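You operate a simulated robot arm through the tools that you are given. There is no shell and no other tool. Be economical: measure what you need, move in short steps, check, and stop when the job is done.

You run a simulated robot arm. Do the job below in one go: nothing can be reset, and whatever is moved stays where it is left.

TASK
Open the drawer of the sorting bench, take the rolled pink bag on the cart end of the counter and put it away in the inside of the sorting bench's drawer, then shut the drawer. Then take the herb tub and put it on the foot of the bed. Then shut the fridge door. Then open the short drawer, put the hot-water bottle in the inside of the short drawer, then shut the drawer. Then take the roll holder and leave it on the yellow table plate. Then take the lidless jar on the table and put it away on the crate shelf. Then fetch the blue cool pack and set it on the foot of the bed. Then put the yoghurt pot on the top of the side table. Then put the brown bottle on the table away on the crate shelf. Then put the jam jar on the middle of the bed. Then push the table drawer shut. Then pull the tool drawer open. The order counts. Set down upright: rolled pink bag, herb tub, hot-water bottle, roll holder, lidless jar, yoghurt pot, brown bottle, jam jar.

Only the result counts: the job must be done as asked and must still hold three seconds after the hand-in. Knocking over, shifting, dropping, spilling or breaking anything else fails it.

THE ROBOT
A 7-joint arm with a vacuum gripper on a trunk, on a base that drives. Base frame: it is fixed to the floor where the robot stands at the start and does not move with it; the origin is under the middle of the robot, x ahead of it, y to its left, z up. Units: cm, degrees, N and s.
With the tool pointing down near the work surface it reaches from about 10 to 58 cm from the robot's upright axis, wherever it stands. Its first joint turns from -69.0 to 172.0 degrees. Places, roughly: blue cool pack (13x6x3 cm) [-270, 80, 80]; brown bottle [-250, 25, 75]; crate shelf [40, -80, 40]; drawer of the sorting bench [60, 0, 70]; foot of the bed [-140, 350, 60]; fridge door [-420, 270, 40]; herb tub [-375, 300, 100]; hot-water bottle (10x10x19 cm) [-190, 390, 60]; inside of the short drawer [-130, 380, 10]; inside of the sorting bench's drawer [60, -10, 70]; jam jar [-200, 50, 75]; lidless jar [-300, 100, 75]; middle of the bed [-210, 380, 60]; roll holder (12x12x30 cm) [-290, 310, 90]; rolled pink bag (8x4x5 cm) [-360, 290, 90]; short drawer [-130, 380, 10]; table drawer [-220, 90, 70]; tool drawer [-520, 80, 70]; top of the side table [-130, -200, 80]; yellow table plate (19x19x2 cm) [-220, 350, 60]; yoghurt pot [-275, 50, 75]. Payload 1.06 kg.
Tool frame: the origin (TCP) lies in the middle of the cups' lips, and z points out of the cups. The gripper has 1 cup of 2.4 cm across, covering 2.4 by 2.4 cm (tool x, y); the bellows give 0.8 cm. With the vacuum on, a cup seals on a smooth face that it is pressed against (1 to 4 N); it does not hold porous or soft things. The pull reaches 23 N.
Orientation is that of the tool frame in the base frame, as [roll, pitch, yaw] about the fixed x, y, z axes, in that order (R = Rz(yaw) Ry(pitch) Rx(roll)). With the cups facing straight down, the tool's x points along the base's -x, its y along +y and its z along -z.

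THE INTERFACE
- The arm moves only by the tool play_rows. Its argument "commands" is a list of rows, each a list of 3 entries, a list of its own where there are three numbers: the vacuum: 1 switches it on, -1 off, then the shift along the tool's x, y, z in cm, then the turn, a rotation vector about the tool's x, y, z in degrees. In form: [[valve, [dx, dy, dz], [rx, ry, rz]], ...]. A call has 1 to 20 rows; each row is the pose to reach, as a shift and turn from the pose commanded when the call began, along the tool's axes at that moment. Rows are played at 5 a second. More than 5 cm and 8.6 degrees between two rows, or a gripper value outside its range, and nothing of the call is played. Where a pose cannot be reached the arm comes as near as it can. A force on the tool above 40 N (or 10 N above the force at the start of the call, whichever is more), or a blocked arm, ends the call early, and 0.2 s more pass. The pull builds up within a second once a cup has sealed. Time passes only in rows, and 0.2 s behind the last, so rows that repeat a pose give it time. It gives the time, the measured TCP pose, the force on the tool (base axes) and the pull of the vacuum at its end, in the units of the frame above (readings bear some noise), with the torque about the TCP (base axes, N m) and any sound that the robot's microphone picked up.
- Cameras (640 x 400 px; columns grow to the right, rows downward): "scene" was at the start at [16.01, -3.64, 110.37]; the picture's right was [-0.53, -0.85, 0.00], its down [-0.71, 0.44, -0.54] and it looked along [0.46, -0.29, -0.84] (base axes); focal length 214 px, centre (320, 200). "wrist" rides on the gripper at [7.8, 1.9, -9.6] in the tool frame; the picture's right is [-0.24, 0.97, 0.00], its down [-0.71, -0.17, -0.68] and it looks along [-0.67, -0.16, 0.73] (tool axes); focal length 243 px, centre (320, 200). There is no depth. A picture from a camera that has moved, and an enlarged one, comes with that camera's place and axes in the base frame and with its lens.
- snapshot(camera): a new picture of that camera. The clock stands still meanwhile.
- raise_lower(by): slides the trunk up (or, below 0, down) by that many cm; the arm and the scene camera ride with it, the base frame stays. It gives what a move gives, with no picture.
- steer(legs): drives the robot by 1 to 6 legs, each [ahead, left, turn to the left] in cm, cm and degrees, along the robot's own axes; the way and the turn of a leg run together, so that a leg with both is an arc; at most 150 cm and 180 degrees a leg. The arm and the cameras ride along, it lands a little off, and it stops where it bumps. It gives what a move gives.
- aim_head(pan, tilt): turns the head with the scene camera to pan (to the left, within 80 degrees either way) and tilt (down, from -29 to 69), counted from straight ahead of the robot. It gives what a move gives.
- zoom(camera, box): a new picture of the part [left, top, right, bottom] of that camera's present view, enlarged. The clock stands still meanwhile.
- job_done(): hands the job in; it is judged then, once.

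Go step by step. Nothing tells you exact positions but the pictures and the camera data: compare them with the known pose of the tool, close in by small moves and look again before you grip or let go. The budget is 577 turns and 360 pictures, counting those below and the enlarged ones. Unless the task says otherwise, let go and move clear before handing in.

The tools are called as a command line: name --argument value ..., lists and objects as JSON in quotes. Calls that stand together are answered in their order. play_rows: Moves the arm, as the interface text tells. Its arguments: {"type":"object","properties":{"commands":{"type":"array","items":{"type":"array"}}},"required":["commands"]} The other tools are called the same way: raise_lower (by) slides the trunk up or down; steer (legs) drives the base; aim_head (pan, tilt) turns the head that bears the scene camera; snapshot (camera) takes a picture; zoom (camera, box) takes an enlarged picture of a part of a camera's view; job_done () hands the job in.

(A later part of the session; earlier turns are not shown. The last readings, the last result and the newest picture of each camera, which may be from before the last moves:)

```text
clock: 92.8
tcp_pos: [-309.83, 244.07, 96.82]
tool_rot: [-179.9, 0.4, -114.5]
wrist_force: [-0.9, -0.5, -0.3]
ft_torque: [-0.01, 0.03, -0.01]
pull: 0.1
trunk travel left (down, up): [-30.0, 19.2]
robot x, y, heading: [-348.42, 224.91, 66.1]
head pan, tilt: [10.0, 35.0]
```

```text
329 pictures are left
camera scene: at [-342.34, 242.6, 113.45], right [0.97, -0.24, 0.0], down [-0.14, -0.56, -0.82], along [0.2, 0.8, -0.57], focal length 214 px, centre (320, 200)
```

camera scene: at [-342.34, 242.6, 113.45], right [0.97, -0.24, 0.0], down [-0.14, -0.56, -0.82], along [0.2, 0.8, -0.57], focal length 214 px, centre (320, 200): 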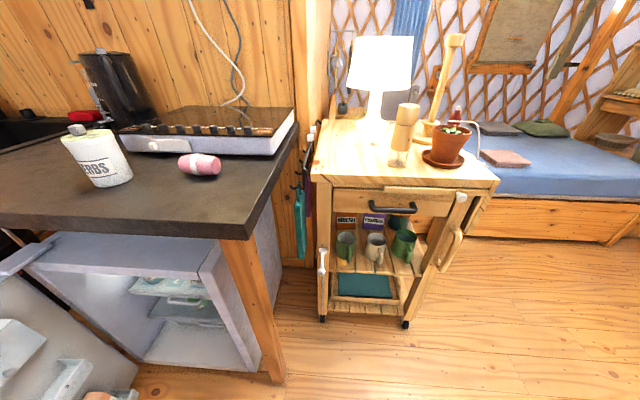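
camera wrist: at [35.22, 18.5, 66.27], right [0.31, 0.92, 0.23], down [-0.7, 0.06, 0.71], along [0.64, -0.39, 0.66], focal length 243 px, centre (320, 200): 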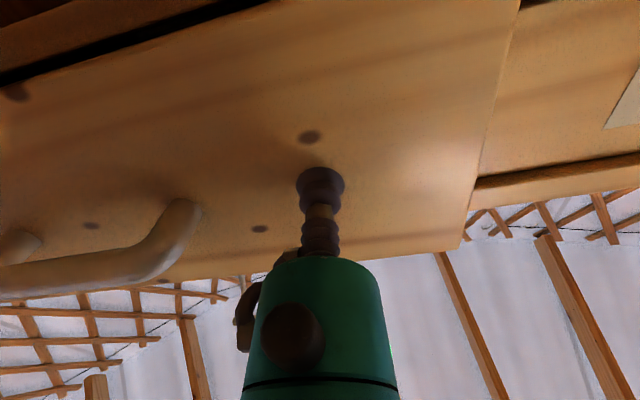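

zoom --camera "scene" --box '[40, 100, 240, 225]'

zoom --camera "scene" --box '[320, 60, 520, 185]'

```text
3.20 times, centred on (140, 162) of scene
camera zoom: at [-342.34, 242.6, 113.45], right [0.97, -0.24, 0.0], down [-0.14, -0.56, -0.82], along [0.2, 0.8, -0.57], focal length 686 px, centre (896, 320)
```

zoom: 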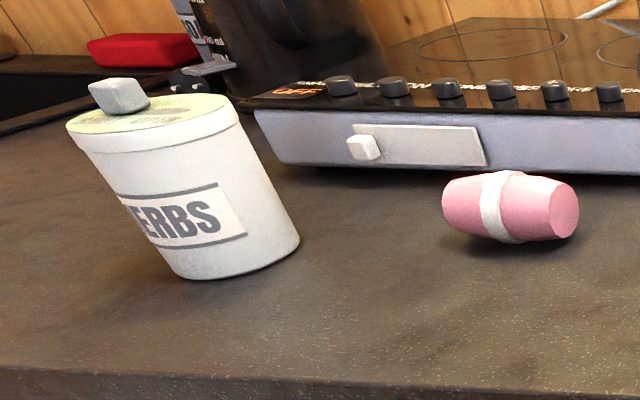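

```text
3.20 times, centred on (420, 122) of scene
camera zoom: at [-342.34, 242.6, 113.45], right [0.97, -0.24, 0.0], down [-0.14, -0.56, -0.82], along [0.2, 0.8, -0.57], focal length 686 px, centre (0, 448)
```

zoom: 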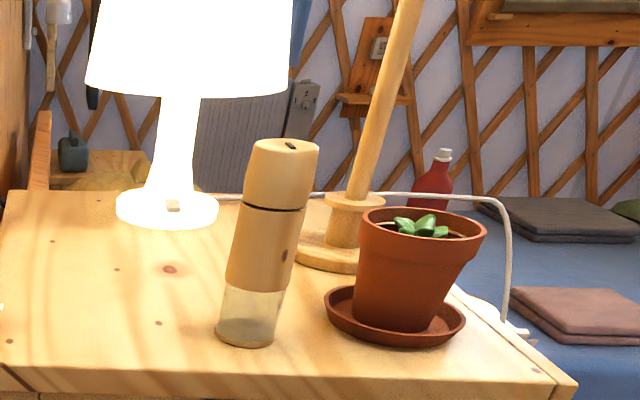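

The pink roll lies at about (-360,298) on the counter (z≈87.5). I'll move the base so the bag is about 50 ahead and 8 left.

steer --legs '[[0, 32, 0], [12, 0, 0]]'

aim_head --pan 0 --tilt 45

snapshot --camera "scene"

```text
clock: 95.8
tcp_pos: [-334.48, 268.05, 96.92]
tool_rot: [-180.0, 0.3, -114.6]
wrist_force: [0.2, -0.5, -0.3]
ft_torque: [0.0, 0.0, 0.02]
pull: 0.0
trunk travel left (down, up): [-30.0, 19.2]
robot x, y, heading: [-373.21, 248.48, 66.3]
head pan, tilt: [10.0, 35.0]
```

```text
clock: 96.5
tcp_pos: [-334.48, 267.86, 96.82]
tool_rot: [179.9, 0.3, -114.6]
wrist_force: [0.0, 0.2, -0.9]
ft_torque: [0.01, -0.02, 0.03]
pull: 0.0
trunk travel left (down, up): [-30.0, 19.2]
robot x, y, heading: [-373.16, 248.43, 66.3]
head pan, tilt: [0.0, 45.0]
```

```text
326 pictures are left
camera scene: at [-365.77, 265.28, 111.97], right [0.92, -0.4, 0.0], down [-0.28, -0.65, -0.71], along [0.28, 0.65, -0.71], focal length 214 px, centre (320, 200)
```

scene: 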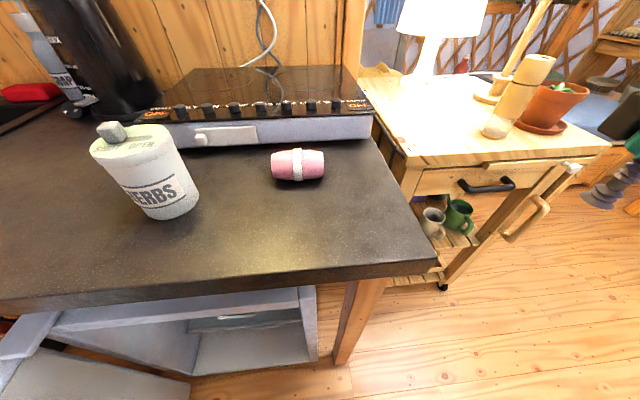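

The bag lies across in front of me at about (-357.5,295.5). I'll raise the trunk for better reach and move the cup above it.

raise_lower --by 14

play_rows --commands '[[-1, [0, 0, 4], [0, 0, 0]], [-1, [-2, 4, 6], [0, 0, 0]], [-1, [-4, 8, 7], [0, 0, 0]], [-1, [-6, 12, 8], [0, 0, 0]], [-1, [-8, 16, 9], [0, 0, 0]], [-1, [-10, 20, 10], [0, 0, 0]], [-1, [-12, 24, 10], [0, 0, 0]], [-1, [-14, 28, 10], [0, 0, 0]], [-1, [-15.9, 32, 10], [0, 0, 0]]]'

snapshot --camera "wrist"

snapshot --camera "scene"

```text
clock: 98.2
tcp_pos: [-334.36, 268.0, 110.85]
tool_rot: [-180.0, 0.3, -114.5]
wrist_force: [0.3, -0.4, -0.1]
ft_torque: [0.02, 0.01, 0.0]
pull: 0.1
trunk travel left (down, up): [-44.0, 5.2]
robot x, y, heading: [-372.75, 248.39, 66.4]
head pan, tilt: [0.0, 45.0]
```

```text
clock: 100.2
tcp_pos: [-348.04, 284.77, 100.59]
tool_rot: [-179.9, 0.4, -114.5]
wrist_force: [0.4, -0.1, -0.3]
ft_torque: [-0.02, 0.0, 0.01]
pull: 0.0
out of reach, approached as far as the arm can: row 6, 7, 8, 9
trunk travel left (down, up): [-44.0, 5.2]
robot x, y, heading: [-372.68, 248.92, 66.2]
head pan, tilt: [0.0, 45.0]
```

```text
325 pictures are left
camera wrist: at [-353.2, 278.28, 110.25], right [-0.79, 0.62, 0.0], down [0.45, 0.57, 0.69], along [0.43, 0.54, -0.72], focal length 243 px, centre (320, 200)
```

wrist: 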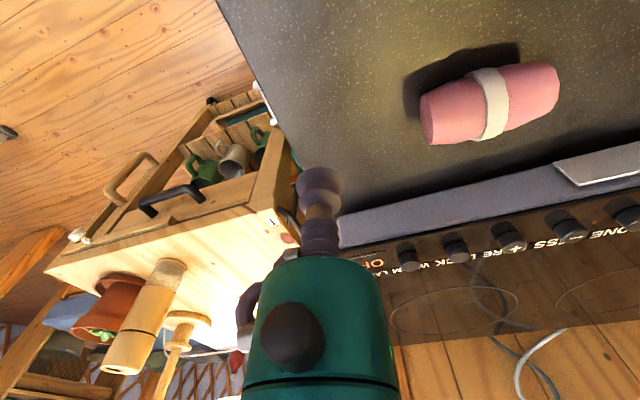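

```text
324 pictures are left
camera scene: at [-367.75, 260.75, 127.0], right [0.92, -0.4, 0.0], down [-0.28, -0.65, -0.71], along [0.28, 0.65, -0.71], focal length 214 px, centre (320, 200)
```

scene: 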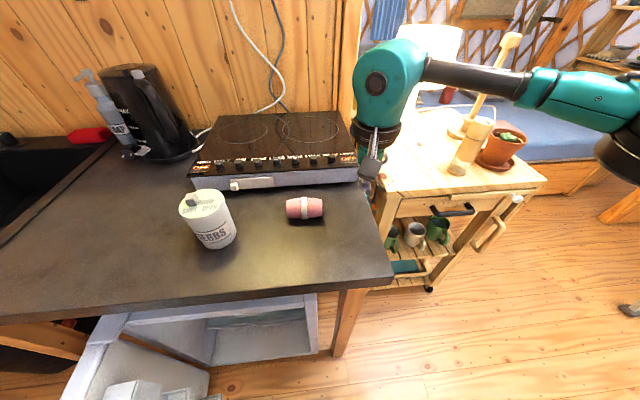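

The arm stops again with its yaw held fixed. I'll try turning the tool's yaw while going left.

play_rows --commands '[[-1, [0, 0, 0], [0, 0, -8]], [-1, [0, 0, 0], [0, 0, -16]], [-1, [0, 0, 0], [0, 0, -24]], [-1, [0, 4, 0], [0, 0, -32]], [-1, [0, 8, 0], [0, 0, -40]]]'

```text
clock: 101.4
tcp_pos: [-350.64, 281.41, 102.07]
tool_rot: [-179.8, 0.2, -79.0]
wrist_force: [-0.1, 0.5, 0.5]
ft_torque: [0.01, -0.02, 0.0]
pull: 0.0
out of reach, approached as far as the arm can: row 4, 5
trunk travel left (down, up): [-44.0, 5.2]
robot x, y, heading: [-372.9, 248.25, 66.2]
head pan, tilt: [0.0, 45.0]
```

play_rows --commands '[[-1, [0, 0, 3], [0, 0, 0]], [-1, [0, 0, 6], [0, 0, 0]]]'

play_rows --commands '[[-1, [0, 3, 0], [0, 0, 0]], [-1, [0, 6, 0], [0, 0, 0]]]'

aim_head --pan -45 --tilt 30

snapshot --camera "scene"

```text
clock: 102.0
tcp_pos: [-350.58, 281.81, 95.96]
tool_rot: [-179.9, 0.2, -79.1]
wrist_force: [-1.1, 0.0, 1.2]
ft_torque: [-0.01, 0.0, 0.01]
pull: 0.2
trunk travel left (down, up): [-44.0, 5.2]
robot x, y, heading: [-373.05, 248.81, 66.4]
head pan, tilt: [0.0, 45.0]
```

```text
clock: 102.6
tcp_pos: [-352.89, 279.29, 96.29]
tool_rot: [-179.9, 0.3, -79.2]
wrist_force: [0.0, 0.0, 0.6]
ft_torque: [0.01, -0.01, 0.01]
pull: 0.2
out of reach, approached as far as the arm can: row 1, 2
trunk travel left (down, up): [-44.0, 5.2]
robot x, y, heading: [-373.2, 248.26, 66.1]
head pan, tilt: [0.0, 45.0]
```

```text
clock: 103.7
tcp_pos: [-353.12, 279.31, 96.31]
tool_rot: [-179.8, 0.3, -79.2]
wrist_force: [-0.2, -0.1, -0.9]
ft_torque: [-0.01, 0.0, -0.02]
pull: 0.1
trunk travel left (down, up): [-44.0, 5.2]
robot x, y, heading: [-372.83, 248.53, 66.4]
head pan, tilt: [-45.0, 30.0]
```

```text
323 pictures are left
camera scene: at [-362.59, 256.6, 129.26], right [0.36, -0.93, 0.0], down [-0.47, -0.18, -0.87], along [0.81, 0.31, -0.5], focal length 214 px, centre (320, 200)
```

scene: 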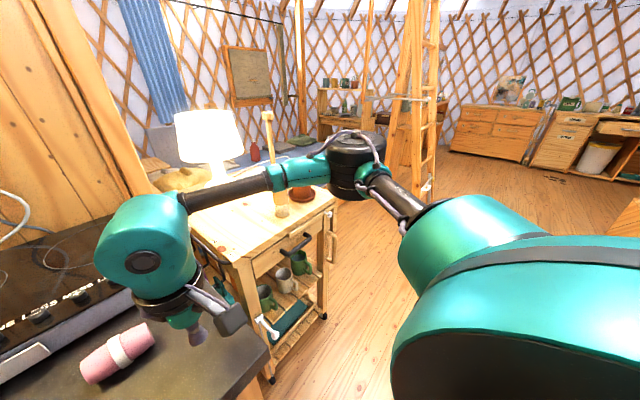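

The reachable area is ahead-right of the robot. So I'll turn the base left 25° so that the bag falls into that area.

steer --legs '[[0, 0, 25]]'

snapshot --camera "wrist"

```text
clock: 105.4
tcp_pos: [-367.92, 284.93, 96.35]
tool_rot: [-179.9, 0.3, -54.1]
wrist_force: [0.5, 0.9, -0.5]
ft_torque: [-0.01, -0.02, -0.03]
pull: 0.0
trunk travel left (down, up): [-44.0, 5.2]
robot x, y, heading: [-372.6, 248.2, 91.1]
head pan, tilt: [-45.0, 30.0]
```

```text
322 pictures are left
camera wrist: at [-365.0, 277.28, 105.8], right [-0.93, -0.38, 0.0], down [-0.28, 0.67, 0.69], along [-0.26, 0.64, -0.72], focal length 243 px, centre (320, 200)
```

wrist: 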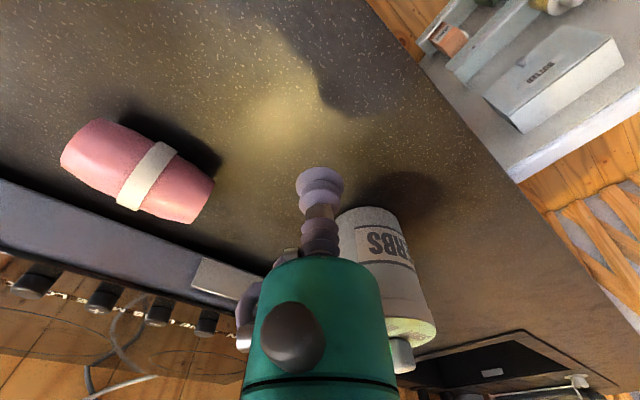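

Bag centre is near (-357,294), axis along world x. I'll move above it.

play_rows --commands '[[-1, [-0.3, -4.5, -1], [0, 0, 0]], [-1, [-0.6, -9, -1], [0, 0, 0]], [-1, [-0.95, -14.2, -1], [0, 0, 0]]]'

snapshot --camera "wrist"

aim_head --pan -15 --tilt 45

snapshot --camera "scene"

```text
refused: row 3 steps farther than a row can; nothing moved
```

```text
321 pictures are left
camera wrist: at [-365.0, 277.28, 105.8], right [-0.93, -0.38, 0.0], down [-0.28, 0.67, 0.69], along [-0.26, 0.64, -0.72], focal length 243 px, centre (320, 200)
```

wrist: 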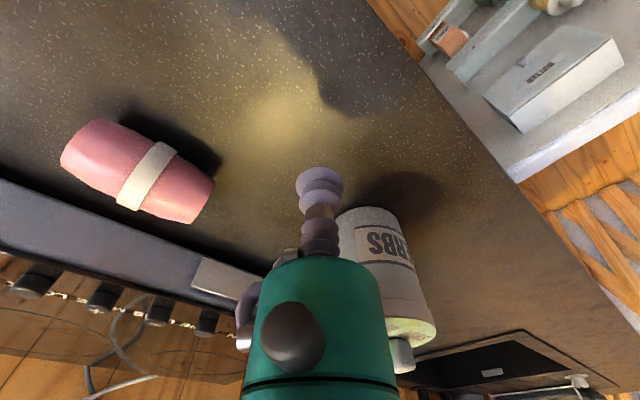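

```text
clock: 106.3
tcp_pos: [-367.99, 284.88, 96.37]
tool_rot: [180.0, 0.3, -54.1]
wrist_force: [0.1, 0.0, -0.2]
ft_torque: [0.03, 0.03, 0.02]
pull: 0.1
trunk travel left (down, up): [-44.0, 5.2]
robot x, y, heading: [-373.01, 248.73, 91.2]
head pan, tilt: [-15.0, 45.0]
```

```text
320 pictures are left
camera scene: at [-371.29, 261.65, 127.01], right [0.97, -0.24, 0.0], down [-0.17, -0.69, -0.71], along [0.17, 0.69, -0.71], focal length 214 px, centre (320, 200)
```

scene: 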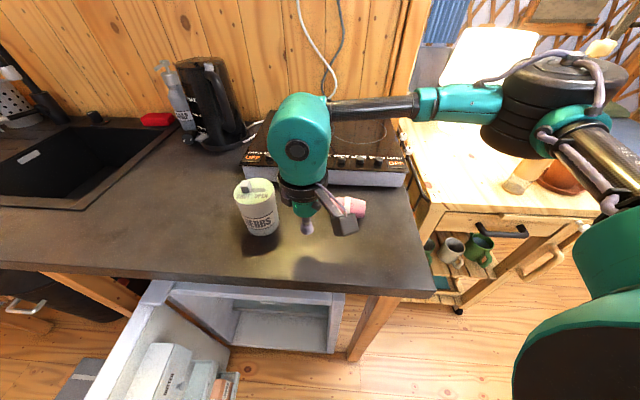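

play_rows --commands '[[-1, [-0.3, -4, -1], [0, 0, 0]], [-1, [-0.5, -8, -1], [0, 0, 0]], [-1, [-0.7, -11.5, -1], [0, 0, 0]], [-1, [-0.95, -14.2, -1], [0, 0, 0]]]'

snapshot --camera "wrist"

```text
clock: 107.3
tcp_pos: [-356.83, 294.11, 97.29]
tool_rot: [180.0, 0.2, -54.1]
wrist_force: [0.3, 0.0, -0.6]
ft_torque: [0.0, 0.02, 0.0]
pull: 0.1
trunk travel left (down, up): [-44.0, 5.2]
robot x, y, heading: [-373.01, 248.66, 91.1]
head pan, tilt: [-15.0, 45.0]
```

```text
319 pictures are left
camera wrist: at [-353.9, 286.48, 106.74], right [-0.93, -0.38, 0.0], down [-0.27, 0.67, 0.69], along [-0.26, 0.64, -0.72], focal length 243 px, centre (320, 200)
```

wrist: 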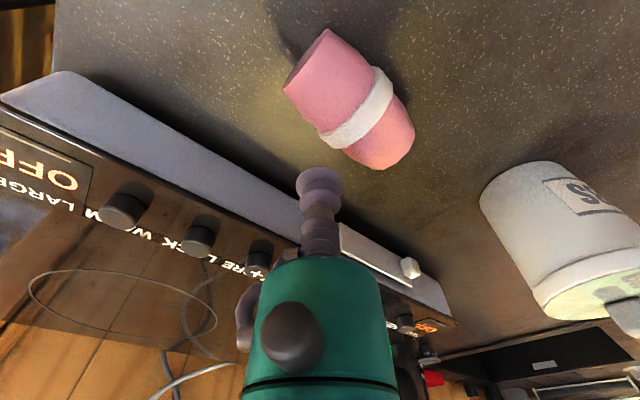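

Triangulating puts the bag's top at about (-358.1,291.8,93). I'll correct, descend and try the vacuum.

play_rows --commands '[[1, [1.1, 2.4, 0], [0, 0, 0]], [1, [1.1, 2.4, 2], [0, 0, 0]], [1, [1.1, 2.4, 3.5], [0, 0, 0]], [1, [1.1, 2.4, 4.3], [0, 0, 0]], [1, [1.1, 2.4, 4.8], [0, 0, 0]]]'

snapshot --camera "wrist"

```text
clock: 108.3
tcp_pos: [-358.35, 291.91, 93.69]
tool_rot: [-179.8, 1.1, -54.3]
wrist_force: [3.9, -3.8, 23.1]
ft_torque: [-0.01, 0.03, 0.01]
pull: 23.0
trunk travel left (down, up): [-44.0, 5.2]
robot x, y, heading: [-373.14, 248.31, 91.2]
head pan, tilt: [-15.0, 45.0]
stopped in row 5: the force on the tool passed its limit (the readings are from after the stop); the commanded pose is now the measured one
```

```text
318 pictures are left
camera wrist: at [-355.43, 284.11, 103.09], right [-0.93, -0.38, 0.0], down [-0.27, 0.66, 0.7], along [-0.26, 0.65, -0.72], focal length 243 px, centre (320, 200)
```

wrist: 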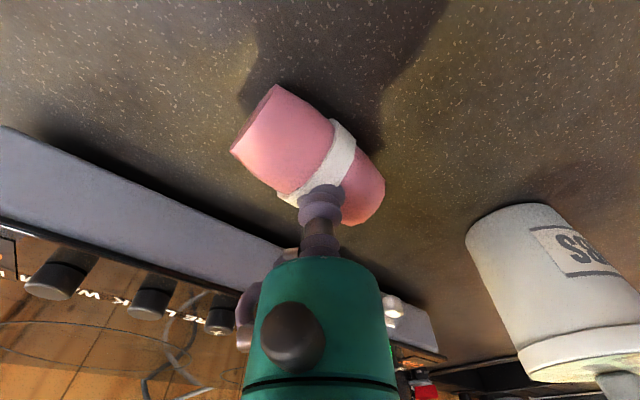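

Sealed. I'll lift straight up.

play_rows --commands '[[1, [0, 0, -2], [0, 0, 0]], [1, [0, 0, -5], [0, 0, 0]], [1, [0, 0, -9], [0, 0, 0]], [1, [0, 0, -13], [0, 0, 0]]]'

snapshot --camera "wrist"

```text
clock: 109.3
tcp_pos: [-358.37, 291.66, 106.36]
tool_rot: [-179.8, 0.6, -54.1]
wrist_force: [-0.6, -1.4, 0.1]
ft_torque: [-0.02, -0.02, 0.02]
pull: 23.0
trunk travel left (down, up): [-44.0, 5.2]
robot x, y, heading: [-373.08, 248.54, 91.2]
head pan, tilt: [-15.0, 45.0]
```

```text
317 pictures are left
camera wrist: at [-355.36, 284.04, 115.84], right [-0.93, -0.38, 0.0], down [-0.27, 0.67, 0.69], along [-0.26, 0.64, -0.72], focal length 243 px, centre (320, 200)
```

wrist: 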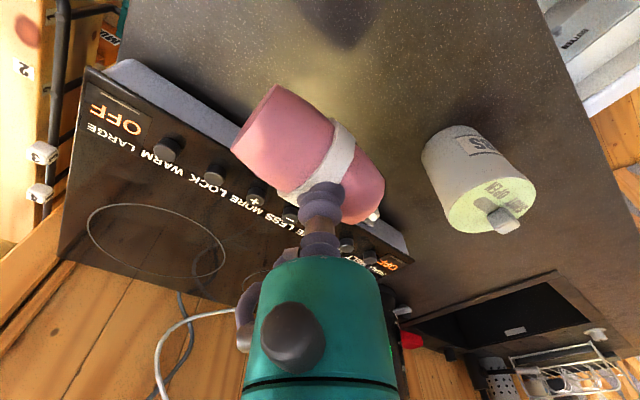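

The bag is held. I'll back away from the counter, turn in the open, and drive back toward the bench.

steer --legs '[[-40, 0, 0], [0, 0, -102]]'

steer --legs '[[112, 0, 0], [0, 0, -20], [125, 0, 0], [120, 0, 0]]'

snapshot --camera "scene"

```text
clock: 116.1
tcp_pos: [-332.51, 186.05, 106.31]
tool_rot: [-179.9, 0.8, -154.9]
wrist_force: [-1.0, -0.7, 0.2]
ft_torque: [0.03, 0.03, 0.02]
pull: 22.7
trunk travel left (down, up): [-44.0, 5.2]
robot x, y, heading: [-372.08, 208.54, -9.3]
head pan, tilt: [-15.0, 45.0]
```

```text
clock: 134.4
tcp_pos: [-19.59, 37.5, 106.27]
tool_rot: [-179.8, 0.9, -174.6]
wrist_force: [0.0, -0.3, -0.1]
ft_torque: [0.0, 0.03, 0.01]
pull: 23.1
trunk travel left (down, up): [-44.0, 5.2]
robot x, y, heading: [-49.37, 72.69, -29.3]
head pan, tilt: [-15.0, 45.0]
```

```text
316 pictures are left
camera scene: at [-38.99, 63.98, 127.0], right [-0.7, -0.72, 0.0], down [-0.51, 0.49, -0.71], along [0.51, -0.49, -0.71], focal length 214 px, centre (320, 200)
```

scene: 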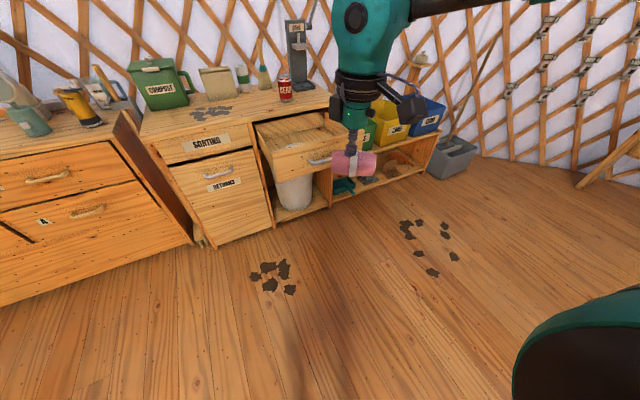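

steer --legs '[[0, 0, 11.3], [0, -26, 0], [44, 0, 0]]'

aim_head --pan -10 --tilt 50

snapshot --camera "scene"

snapshot --camera "wrist"

```text
clock: 139.3
tcp_pos: [20.49, 5.77, 106.35]
tool_rot: [-179.9, 0.9, -163.6]
wrist_force: [0.9, -0.5, -1.2]
ft_torque: [0.02, 0.04, 0.0]
pull: 22.9
trunk travel left (down, up): [-44.0, 5.2]
robot x, y, heading: [-15.74, 33.75, -18.1]
head pan, tilt: [-15.0, 45.0]
```

```text
clock: 139.9
tcp_pos: [20.34, 5.79, 106.28]
tool_rot: [-179.8, 0.8, -163.7]
wrist_force: [-0.7, 0.2, -0.4]
ft_torque: [0.01, -0.04, 0.01]
pull: 22.7
trunk travel left (down, up): [-44.0, 5.2]
robot x, y, heading: [-15.59, 33.7, -17.9]
head pan, tilt: [-10.0, 50.0]
```

```text
315 pictures are left
camera scene: at [-3.88, 28.74, 126.31], right [-0.47, -0.88, 0.0], down [-0.68, 0.36, -0.64], along [0.57, -0.3, -0.77], focal length 214 px, centre (320, 200)
```

scene: 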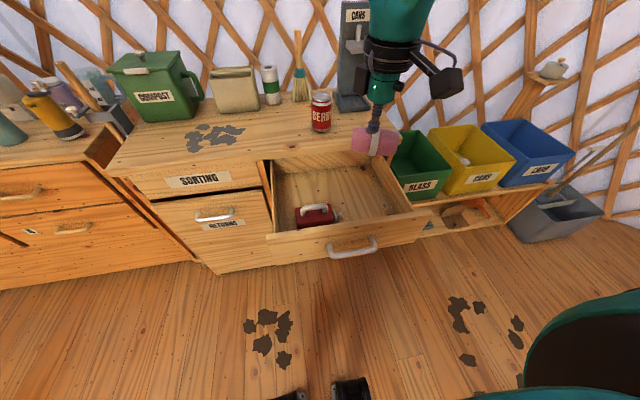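

```text
314 pictures are left
camera wrist: at [12.09, 5.19, 115.79], right [-0.05, 1.0, 0.0], down [0.72, 0.04, 0.69], along [0.69, 0.03, -0.72], focal length 243 px, centre (320, 200)
```

wrist: 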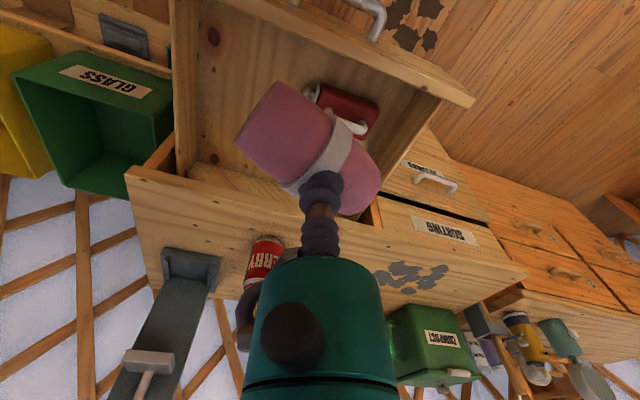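

The drawer's right half is free and a red tool lies left. I'll bring the bag above the right half, about (30,-5).

steer --legs '[[6, -7, 0]]'

```text
clock: 141.0
tcp_pos: [23.99, -2.76, 106.25]
tool_rot: [-179.9, 0.8, -163.6]
wrist_force: [0.4, -0.4, -0.5]
ft_torque: [0.01, 0.03, 0.0]
pull: 23.1
trunk travel left (down, up): [-44.0, 5.2]
robot x, y, heading: [-12.59, 25.48, -18.1]
head pan, tilt: [-10.0, 50.0]
```

play_rows --commands '[[1, [-2.7, -1.7, 0], [0, 0, 0]], [1, [-5.4, -3.35, 2], [0, 0, 0]], [1, [-5.4, -3.35, 6], [0, 0, 0]], [1, [-5.4, -3.35, 10], [0, 0, 0]], [1, [-5.4, -3.35, 14], [0, 0, 0]], [1, [-5.4, -3.35, 17], [0, 0, 0]]]'

snapshot --camera "scene"

snapshot --camera "wrist"

```text
clock: 142.4
tcp_pos: [29.15, -3.3, 89.52]
tool_rot: [-179.6, 1.0, -163.9]
wrist_force: [0.0, -0.5, -0.9]
ft_torque: [0.0, 0.04, 0.0]
pull: 23.1
out of reach, approached as far as the arm can: row 2, 3, 4, 5, 6
trunk travel left (down, up): [-44.0, 5.2]
robot x, y, heading: [-12.22, 25.62, -18.2]
head pan, tilt: [-10.0, 50.0]
```

```text
313 pictures are left
camera scene: at [-0.36, 20.29, 126.31], right [-0.47, -0.88, 0.0], down [-0.68, 0.36, -0.64], along [0.57, -0.3, -0.77], focal length 214 px, centre (320, 200)
```

scene: 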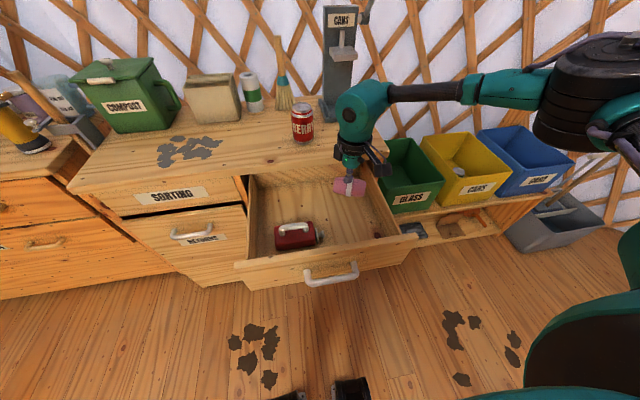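

```text
312 pictures are left
camera wrist: at [20.96, -3.77, 98.96], right [-0.04, 1.0, 0.0], down [0.72, 0.03, 0.7], along [0.7, 0.03, -0.72], focal length 243 px, centre (320, 200)
```

wrist: 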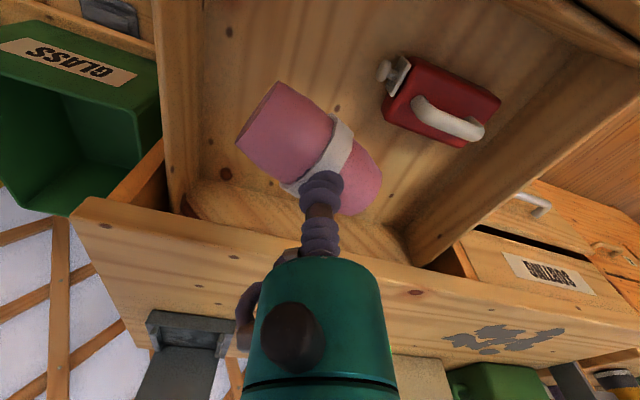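

play_rows --commands '[[1, [1, -1, 3], [0, 0, 0]], [1, [1, -1, 6], [0, 0, 0]], [1, [1, -1, 9], [0, 0, 0]], [1, [1, -1, 12], [0, 0, 0]], [1, [1, -1, 14], [0, 0, 0]]]'

snapshot --camera "wrist"

snapshot --camera "scene"

```text
clock: 143.6
tcp_pos: [25.34, -4.64, 79.71]
tool_rot: [-179.7, 0.8, -163.7]
wrist_force: [-0.8, -0.2, -1.1]
ft_torque: [-0.02, 0.04, 0.01]
pull: 22.6
out of reach, approached as far as the arm can: row 1, 2, 3, 4, 5
trunk travel left (down, up): [-44.0, 5.2]
robot x, y, heading: [-11.87, 25.93, -18.2]
head pan, tilt: [-10.0, 50.0]
```

```text
311 pictures are left
camera wrist: at [17.07, -5.23, 89.13], right [-0.05, 1.0, 0.0], down [0.72, 0.04, 0.7], along [0.7, 0.03, -0.72], focal length 243 px, centre (320, 200)
```

wrist: 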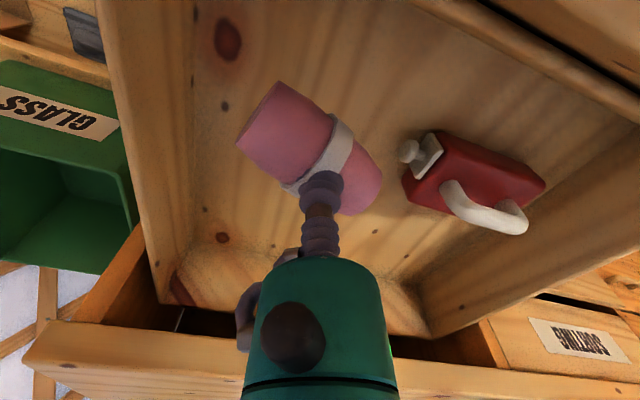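

```text
310 pictures are left
camera scene: at [-0.36, 20.3, 126.31], right [-0.47, -0.88, 0.0], down [-0.68, 0.36, -0.64], along [0.57, -0.3, -0.77], focal length 214 px, centre (320, 200)
```

scene: 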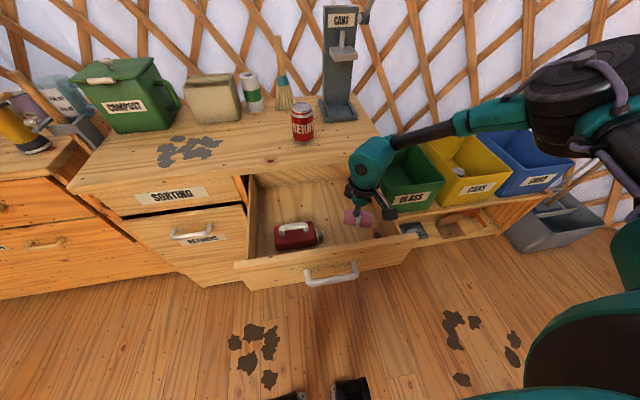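

The arm is at its lower reach limit, so I'll use the trunk to lower the bag the rest of the way.

raise_lower --by -5

snapshot --camera "wrist"

```text
clock: 144.6
tcp_pos: [25.37, -4.79, 74.56]
tool_rot: [-179.8, 0.7, -163.5]
wrist_force: [0.0, -0.6, -0.7]
ft_torque: [0.01, 0.02, -0.04]
pull: 23.0
trunk travel left (down, up): [-39.0, 10.2]
robot x, y, heading: [-12.04, 25.75, -18.2]
head pan, tilt: [-10.0, 50.0]
```

```text
309 pictures are left
camera wrist: at [17.12, -5.3, 84.05], right [-0.05, 1.0, 0.0], down [0.72, 0.04, 0.7], along [0.69, 0.03, -0.72], focal length 243 px, centre (320, 200)
```

wrist: 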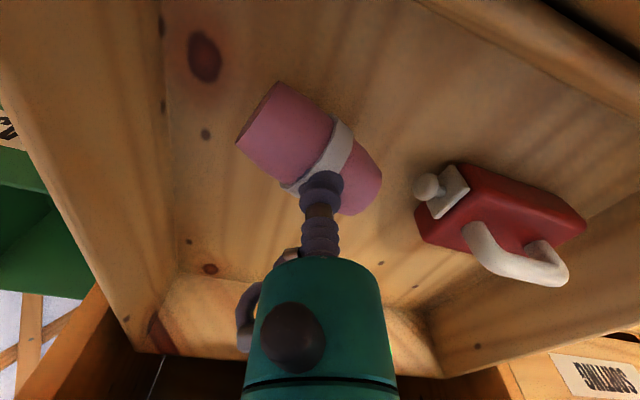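

raise_lower --by -2

raise_lower --by -1

snapshot --camera "wrist"

```text
clock: 145.2
tcp_pos: [25.49, -4.77, 72.58]
tool_rot: [-179.8, 0.7, -163.6]
wrist_force: [-0.3, 0.4, -0.7]
ft_torque: [0.01, 0.0, 0.03]
pull: 23.1
trunk travel left (down, up): [-37.0, 12.2]
robot x, y, heading: [-12.03, 25.6, -18.1]
head pan, tilt: [-10.0, 50.0]
```

```text
clock: 145.7
tcp_pos: [25.65, -4.76, 72.14]
tool_rot: [-179.8, 1.1, -163.7]
wrist_force: [-3.3, 0.2, 7.9]
ft_torque: [0.05, 0.01, 0.01]
pull: 23.4
trunk travel left (down, up): [-36.2, 13.0]
robot x, y, heading: [-12.39, 25.52, -18.2]
head pan, tilt: [-10.0, 50.0]
stopped: the force on the tool passed its limit (the readings are from after the stop); the commanded pose is now the measured one
```

```text
308 pictures are left
camera wrist: at [17.29, -5.28, 81.53], right [-0.05, 1.0, 0.0], down [0.72, 0.03, 0.7], along [0.7, 0.03, -0.72], focal length 243 px, centre (320, 200)
```

wrist: 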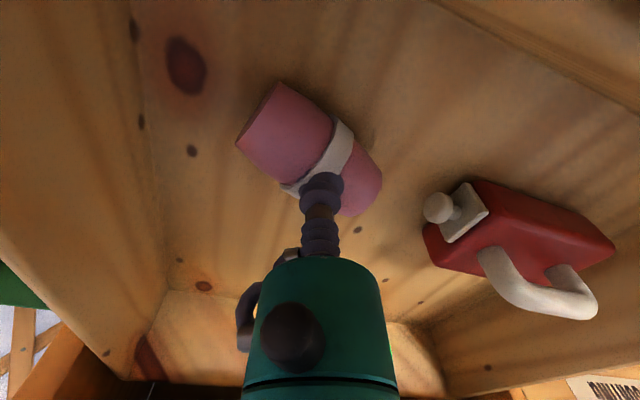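

Floor contact felt. I'll release and lift clear.

play_rows --commands '[[-1, [0, 0, -0.2], [0, 0, 0]], [-1, [0, 0, -0.2], [0, 0, 0]], [-1, [0, 0, -0.2], [0, 0, 0]], [-1, [0, 0, -0.2], [0, 0, 0]], [-1, [0, 0, -0.2], [0, 0, 0]], [-1, [0, 0, -1], [0, 0, 0]], [-1, [0, 0, -3], [0, 0, 0]], [-1, [0, 0, -6], [0, 0, 0]]]'

raise_lower --by 12

snapshot --camera "wrist"

```text
clock: 147.5
tcp_pos: [25.45, -4.88, 78.08]
tool_rot: [-179.9, 1.0, -163.6]
wrist_force: [-0.3, -0.7, 0.4]
ft_torque: [0.02, -0.02, 0.02]
pull: 0.0
trunk travel left (down, up): [-36.2, 13.0]
robot x, y, heading: [-11.93, 25.38, -18.1]
head pan, tilt: [-10.0, 50.0]
```

```text
clock: 149.0
tcp_pos: [26.28, -5.05, 94.45]
tool_rot: [-176.3, 5.8, -163.7]
wrist_force: [0.1, -0.9, -0.1]
ft_torque: [0.0, 0.0, 0.04]
pull: 0.0
trunk travel left (down, up): [-48.2, 1.0]
robot x, y, heading: [-12.3, 25.48, -18.2]
head pan, tilt: [-10.0, 50.0]
```

```text
307 pictures are left
camera wrist: at [17.12, -5.2, 103.18], right [-0.04, 1.0, -0.04], down [0.64, 0.06, 0.76], along [0.76, 0.01, -0.65], focal length 243 px, centre (320, 200)
```

wrist: 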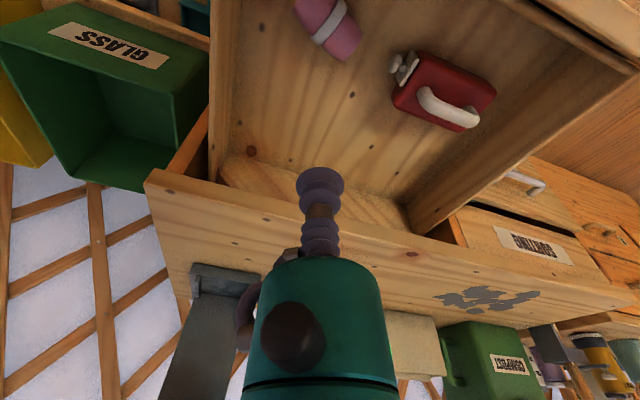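

The bag lies in the drawer. I'll back off and re-level the tool to push the drawer shut.

steer --legs '[[-32, 0, 0]]'

play_rows --commands '[[-1, [0, -2, -4], [0, 0, 7]], [-1, [0, -4, -8], [0, 0, 14]], [-1, [0, -5, -12], [0, 0, 21]], [-1, [0, -5, -14], [0, 0, 28]], [-1, [0, -5, -14], [0, 0, 34]]]'

```text
clock: 151.1
tcp_pos: [-3.76, 4.86, 94.67]
tool_rot: [-176.3, 6.0, -163.4]
wrist_force: [-0.2, -0.9, 0.0]
ft_torque: [0.03, 0.03, 0.0]
pull: 0.0
trunk travel left (down, up): [-48.2, 1.0]
robot x, y, heading: [-42.08, 35.65, -17.7]
head pan, tilt: [-10.0, 50.0]
```

```text
clock: 152.3
tcp_pos: [-3.9, 0.71, 108.77]
tool_rot: [179.8, 6.9, 162.3]
wrist_force: [0.5, -0.3, 0.6]
ft_torque: [-0.05, 0.01, 0.0]
pull: 0.0
trunk travel left (down, up): [-48.2, 1.0]
robot x, y, heading: [-42.06, 35.65, -17.9]
head pan, tilt: [-10.0, 50.0]
```

play_rows --commands '[[-1, [-0.5, 0, -1], [0, -8, 0]], [-1, [-1, 0, -2], [0, -16, 0]], [-1, [-1.5, 0, -3], [0, -24, 0]], [-1, [-2, 0, -4], [0, -32, 0]], [-1, [-2.5, 0, -5], [0, -40, 0]], [-1, [-3, 0, -6], [0, -48, 0]], [-1, [-3.5, 0, -7], [0, -56, 0]], [-1, [-4, 0, -7], [0, -64, 0]], [-1, [-4, 0, -7], [0, -72, 0]], [-1, [-4, 0, -7], [0, -78, 0]], [-1, [-4, 0, -7], [0, -83, 0]]]'

raise_lower --by -40

```text
clock: 154.7
tcp_pos: [-0.92, -0.4, 116.23]
tool_rot: [178.1, 82.1, 160.4]
wrist_force: [-0.6, -0.1, 0.1]
ft_torque: [-0.02, -0.02, 0.01]
pull: 0.0
out of reach, approached as far as the arm can: row 10, 11
trunk travel left (down, up): [-48.2, 1.0]
robot x, y, heading: [-42.12, 35.26, -17.7]
head pan, tilt: [-10.0, 50.0]
```

```text
clock: 158.6
tcp_pos: [1.63, -1.27, 70.49]
tool_rot: [179.0, 75.2, 161.4]
wrist_force: [0.5, -0.2, 0.0]
ft_torque: [-0.01, -0.02, 0.01]
pull: 0.1
trunk travel left (down, up): [-8.2, 41.0]
robot x, y, heading: [-42.22, 35.22, -17.6]
head pan, tilt: [-10.0, 50.0]
```

play_rows --commands '[[-1, [-2, 0, 0], [0, -5, 0]], [-1, [-3.5, 0, 0], [0, -10, 0]], [-1, [-4.5, 0, 0.5], [0, -14.5, 0]]]'

aim_head --pan 0 --tilt 35

snapshot --camera "scene"

snapshot --camera "wrist"

```text
clock: 159.3
tcp_pos: [2.99, 0.57, 72.84]
tool_rot: [171.6, 81.4, 157.2]
wrist_force: [0.1, 0.6, -0.2]
ft_torque: [0.03, 0.01, 0.02]
pull: 0.0
out of reach, approached as far as the arm can: row 2, 3
trunk travel left (down, up): [-8.2, 41.0]
robot x, y, heading: [-42.3, 35.39, -17.7]
head pan, tilt: [-10.0, 50.0]
```

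```text
clock: 160.1
tcp_pos: [2.93, 0.53, 73.02]
tool_rot: [171.8, 81.4, 157.4]
wrist_force: [-0.8, 0.0, -0.1]
ft_torque: [0.01, 0.01, 0.03]
pull: 0.0
trunk travel left (down, up): [-8.2, 41.0]
robot x, y, heading: [-42.16, 35.01, -18.0]
head pan, tilt: [0.0, 35.0]
```

```text
306 pictures are left
camera scene: at [-17.75, 27.41, 90.04], right [-0.31, -0.95, 0.0], down [-0.55, 0.18, -0.82], along [0.78, -0.25, -0.57], focal length 214 px, centre (320, 200)
```

scene: 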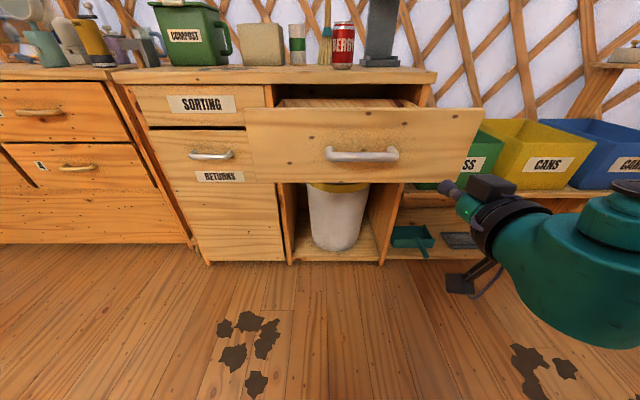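

```text
305 pictures are left
camera wrist: at [-6.95, 5.1, 66.65], right [0.28, 0.93, 0.25], down [-0.6, -0.04, 0.8], along [0.75, -0.37, 0.55], focal length 243 px, centre (320, 200)
```

wrist: 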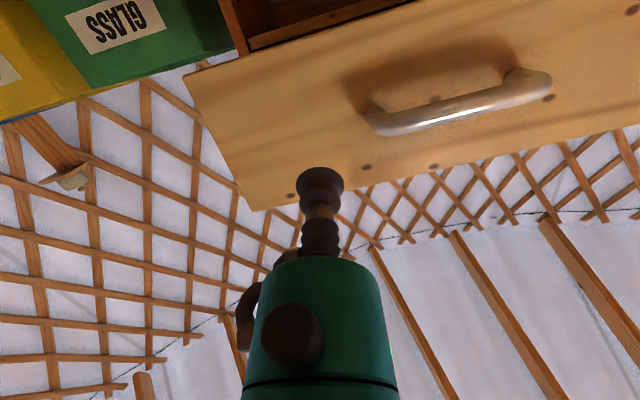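

I'll shift to the left side of the handle (as when opening, known clear) and push by driving ahead.

steer --legs '[[0, 24, 0], [30, 0, 0]]'

snapshot --camera "scene"

```text
clock: 163.5
tcp_pos: [38.59, 14.13, 72.92]
tool_rot: [171.6, 81.4, 157.2]
wrist_force: [0.0, -0.4, -0.4]
ft_torque: [0.03, -0.02, 0.01]
pull: 0.1
trunk travel left (down, up): [-8.2, 41.0]
robot x, y, heading: [-5.98, 48.99, -18.0]
head pan, tilt: [0.0, 35.0]
```

```text
304 pictures are left
camera scene: at [18.03, 41.01, 90.05], right [-0.31, -0.95, 0.0], down [-0.55, 0.18, -0.82], along [0.78, -0.25, -0.57], focal length 214 px, centre (320, 200)
```

scene: 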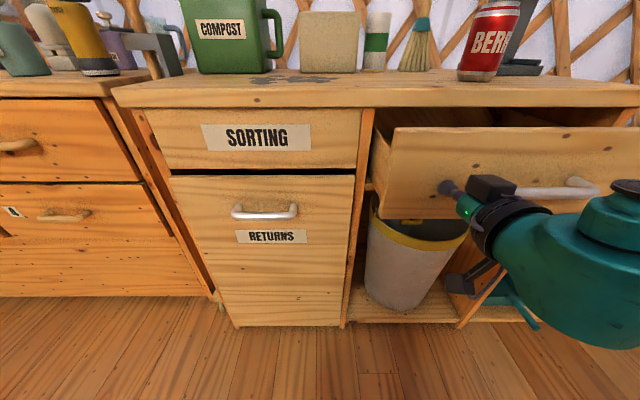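

steer --legs '[[9, 0, 0]]'

steer --legs '[[2.5, 0, 0]]'

snapshot --camera "scene"

```text
clock: 164.6
tcp_pos: [47.24, 11.51, 72.84]
tool_rot: [171.7, 81.4, 157.3]
wrist_force: [-0.6, -0.5, 0.3]
ft_torque: [-0.01, -0.02, 0.03]
pull: 0.1
trunk travel left (down, up): [-8.2, 41.0]
robot x, y, heading: [1.9, 45.91, -17.7]
head pan, tilt: [0.0, 35.0]
```

```text
clock: 165.6
tcp_pos: [48.89, 11.06, 72.45]
tool_rot: [171.5, 80.5, 157.6]
wrist_force: [-9.6, 2.4, 3.5]
ft_torque: [0.02, 0.03, -0.02]
pull: 0.0
trunk travel left (down, up): [-8.2, 41.0]
robot x, y, heading: [4.28, 45.08, -17.9]
head pan, tilt: [0.0, 35.0]
stopped in leg 1: the force on the tool passed its limit (the readings are from after the stop); the commanded pose is now the measured one
```

```text
303 pictures are left
camera scene: at [28.59, 37.6, 90.07], right [-0.31, -0.95, 0.0], down [-0.54, 0.18, -0.82], along [0.78, -0.25, -0.57], focal length 214 px, centre (320, 200)
```

scene: 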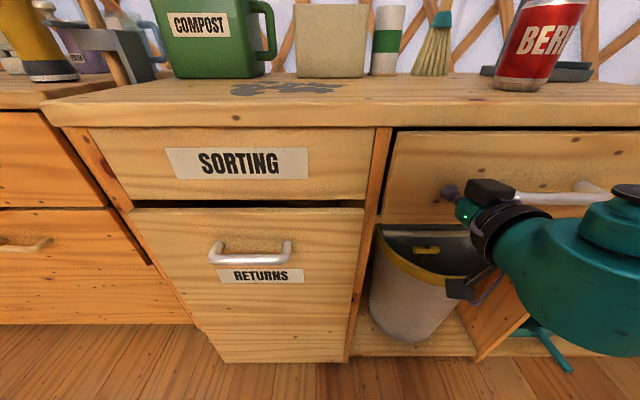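

The drawer is shut (contact at the original closed position, firm stop). Now I'll back off and fold the arm for travel.

steer --legs '[[-45, 0, 0]]'

raise_lower --by 36

play_rows --commands '[[-1, [0, 0, 0], [0, 8, 0]], [-1, [0, 0, 0], [0, 16, 0]], [-1, [1, -2, 0], [0, 24, 0]], [-1, [1, -4, -1], [0, 32, 0]], [-1, [1, -6, -2], [0, 40, 0]], [-1, [1, -8, -3], [0, 48, 0]], [-1, [1, -10, -4], [0, 56, 0]], [-1, [1, -11, -5], [0, 64, 0]], [-1, [1, -11, -5], [0, 72, 0]], [-1, [1, -11, -5], [0, 80, 0]], [-1, [1, -11, -5], [0, 86, 0]]]'

snapshot --camera "scene"

```text
clock: 168.3
tcp_pos: [6.23, 24.87, 72.41]
tool_rot: [171.6, 80.4, 157.6]
wrist_force: [0.4, -0.8, 0.5]
ft_torque: [0.0, -0.01, 0.01]
pull: 0.1
trunk travel left (down, up): [-8.2, 41.0]
robot x, y, heading: [-38.54, 59.48, -18.0]
head pan, tilt: [0.0, 35.0]
```

```text
clock: 171.8
tcp_pos: [5.69, 25.06, 111.63]
tool_rot: [169.8, 83.4, 156.0]
wrist_force: [-0.2, -0.3, -0.7]
ft_torque: [0.02, -0.02, 0.0]
pull: 0.1
trunk travel left (down, up): [-44.2, 5.0]
robot x, y, heading: [-38.37, 59.11, -17.9]
head pan, tilt: [0.0, 35.0]
```

```text
clock: 174.2
tcp_pos: [-1.87, 15.69, 111.02]
tool_rot: [178.8, -2.6, 166.1]
wrist_force: [-0.1, 0.9, -1.0]
ft_torque: [0.0, -0.04, -0.01]
pull: 0.1
trunk travel left (down, up): [-44.2, 5.0]
robot x, y, heading: [-38.77, 59.13, -17.9]
head pan, tilt: [0.0, 35.0]
```

```text
302 pictures are left
camera scene: at [-25.38, 55.07, 128.74], right [-0.31, -0.95, 0.0], down [-0.55, 0.18, -0.82], along [0.78, -0.25, -0.57], focal length 214 px, centre (320, 200)
```

scene: 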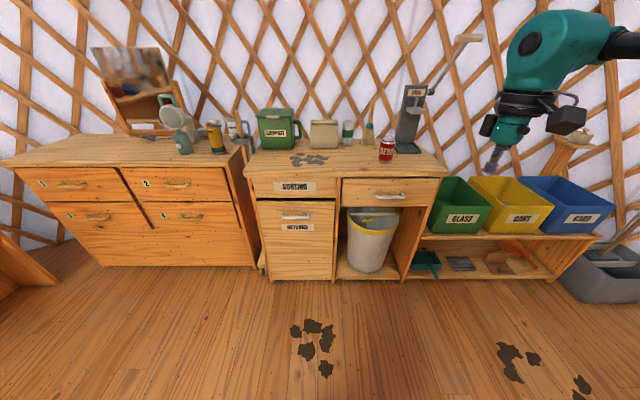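

Everything on the bench is intact. Next I'll go back to the counter for the herb tub, whose knob I triangulated at (-378.4,293.6,100.5).

steer --legs '[[0, 0, 168.3], [130, 0, 0], [127, 0, 0], [0, 0, 20], [113, 0, 0], [0, 0, -54]]'

aim_head --pan -20 --tilt 40

snapshot --camera "scene"

```text
clock: 202.4
tcp_pos: [-366.03, 265.77, 111.01]
tool_rot: [178.9, -2.5, -60.0]
wrist_force: [0.1, -0.2, 0.2]
ft_torque: [-0.01, 0.0, -0.04]
pull: 0.2
trunk travel left (down, up): [-44.2, 5.0]
robot x, y, heading: [-372.01, 209.08, 115.8]
head pan, tilt: [0.0, 35.0]
```

```text
clock: 203.3
tcp_pos: [-366.07, 265.81, 110.96]
tool_rot: [178.8, -2.5, -60.1]
wrist_force: [-0.3, 0.3, -0.9]
ft_torque: [0.01, 0.01, 0.01]
pull: 0.1
trunk travel left (down, up): [-44.2, 5.0]
robot x, y, heading: [-372.33, 208.97, 115.9]
head pan, tilt: [-20.0, 40.0]
```

```text
301 pictures are left
camera scene: at [-375.28, 222.25, 127.99], right [0.99, 0.1, 0.0], down [0.07, -0.64, -0.77], along [-0.08, 0.76, -0.64], focal length 214 px, centre (320, 200)
```

scene: 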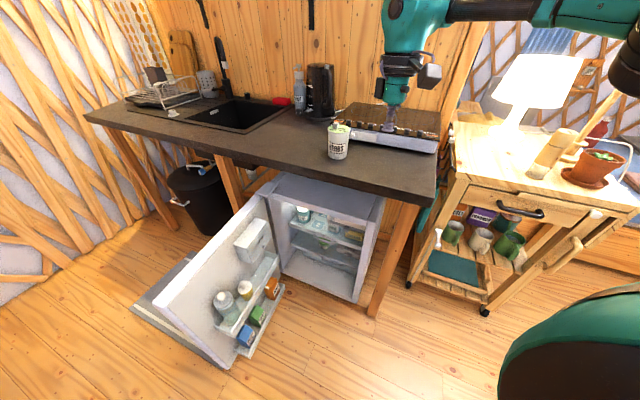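

The fridge door's free end is at about (-418,244), so there's room. I'll tuck the arm and move in toward the tub.

play_rows --commands '[[-1, [1.5, 4, 0], [1.2, -2.5, 0]], [-1, [3, 8, 0], [1.2, -2.5, 0]], [-1, [4, 12, 0], [1.2, -2.5, 0]], [-1, [5, 15, 0], [1.2, -2.5, 0]]]'

steer --legs '[[33, -16.4, 0]]'

snapshot --camera "wrist"

```text
clock: 204.3
tcp_pos: [-376.59, 254.02, 111.63]
tool_rot: [-180.0, 0.0, -60.1]
wrist_force: [0.6, -0.4, 0.1]
ft_torque: [-0.01, -0.02, -0.03]
pull: 0.1
trunk travel left (down, up): [-44.2, 5.0]
robot x, y, heading: [-372.18, 209.35, 116.0]
head pan, tilt: [-20.0, 40.0]
```

```text
clock: 206.6
tcp_pos: [-376.05, 290.9, 111.67]
tool_rot: [-180.0, 0.0, -60.2]
wrist_force: [-0.2, 0.4, -0.2]
ft_torque: [-0.01, 0.0, 0.01]
pull: 0.1
trunk travel left (down, up): [-44.2, 5.0]
robot x, y, heading: [-372.08, 246.06, 116.0]
head pan, tilt: [-20.0, 40.0]
```

```text
300 pictures are left
camera wrist: at [-373.95, 283.14, 121.21], right [-0.96, -0.28, 0.0], down [-0.2, 0.7, 0.68], along [-0.19, 0.66, -0.73], focal length 243 px, centre (320, 200)
```

wrist: 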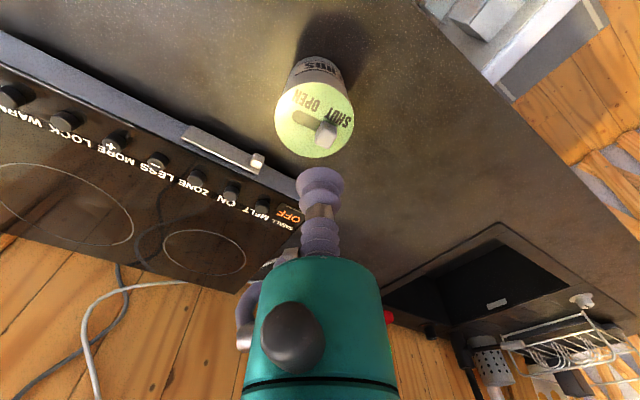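

zoom --camera "wrist" --box '[265, 45, 365, 170]'

```text
3.20 times, centred on (315, 108) of wrist
camera zoom: at [-373.95, 283.14, 121.21], right [-0.96, -0.28, 0.0], down [-0.2, 0.7, 0.68], along [-0.19, 0.66, -0.73], focal length 776 px, centre (336, 496)
```

zoom: 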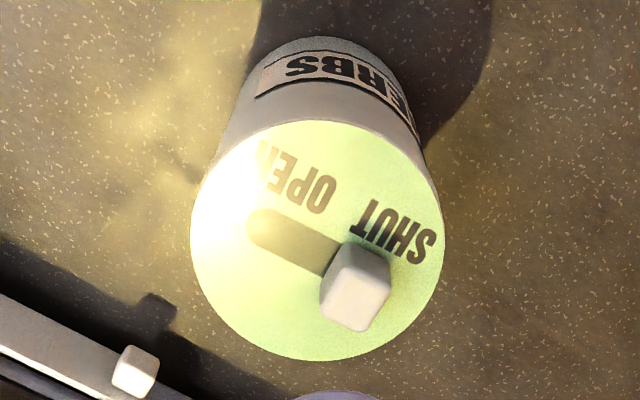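

The lid has a slider at SHUT, so I must not touch it. I'll use the flat lid area on the text side, and descend partway to look again.

play_rows --commands '[[-1, [-1.1, 0.2, 2], [0, 0, 0]], [-1, [-1.1, 0.2, 5], [0, 0, 0]], [-1, [-1.1, 0.2, 7.5], [0, 0, 0]]]'

zoom --camera "wrist" --box '[240, 100, 400, 200]'

```text
clock: 207.4
tcp_pos: [-376.77, 291.69, 104.1]
tool_rot: [180.0, 0.0, -60.2]
wrist_force: [0.0, 0.8, 0.0]
ft_torque: [-0.01, -0.03, 0.02]
pull: 0.0
trunk travel left (down, up): [-44.2, 5.0]
robot x, y, heading: [-372.19, 246.4, 115.9]
head pan, tilt: [-20.0, 40.0]
```

```text
4.00 times, centred on (320, 150) of wrist
camera zoom: at [-374.63, 283.94, 113.65], right [-0.96, -0.28, 0.0], down [-0.2, 0.7, 0.69], along [-0.19, 0.66, -0.73], focal length 970 px, centre (320, 400)
```

zoom: 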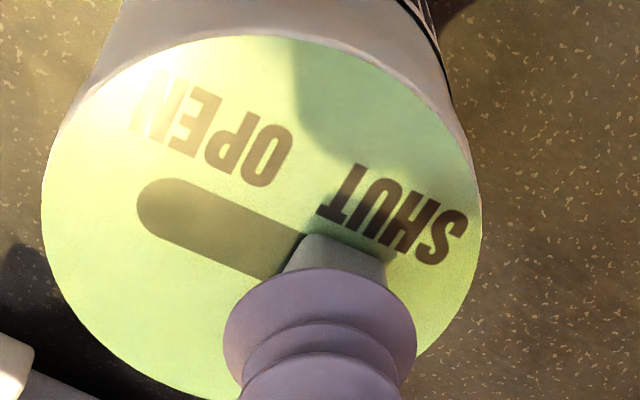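

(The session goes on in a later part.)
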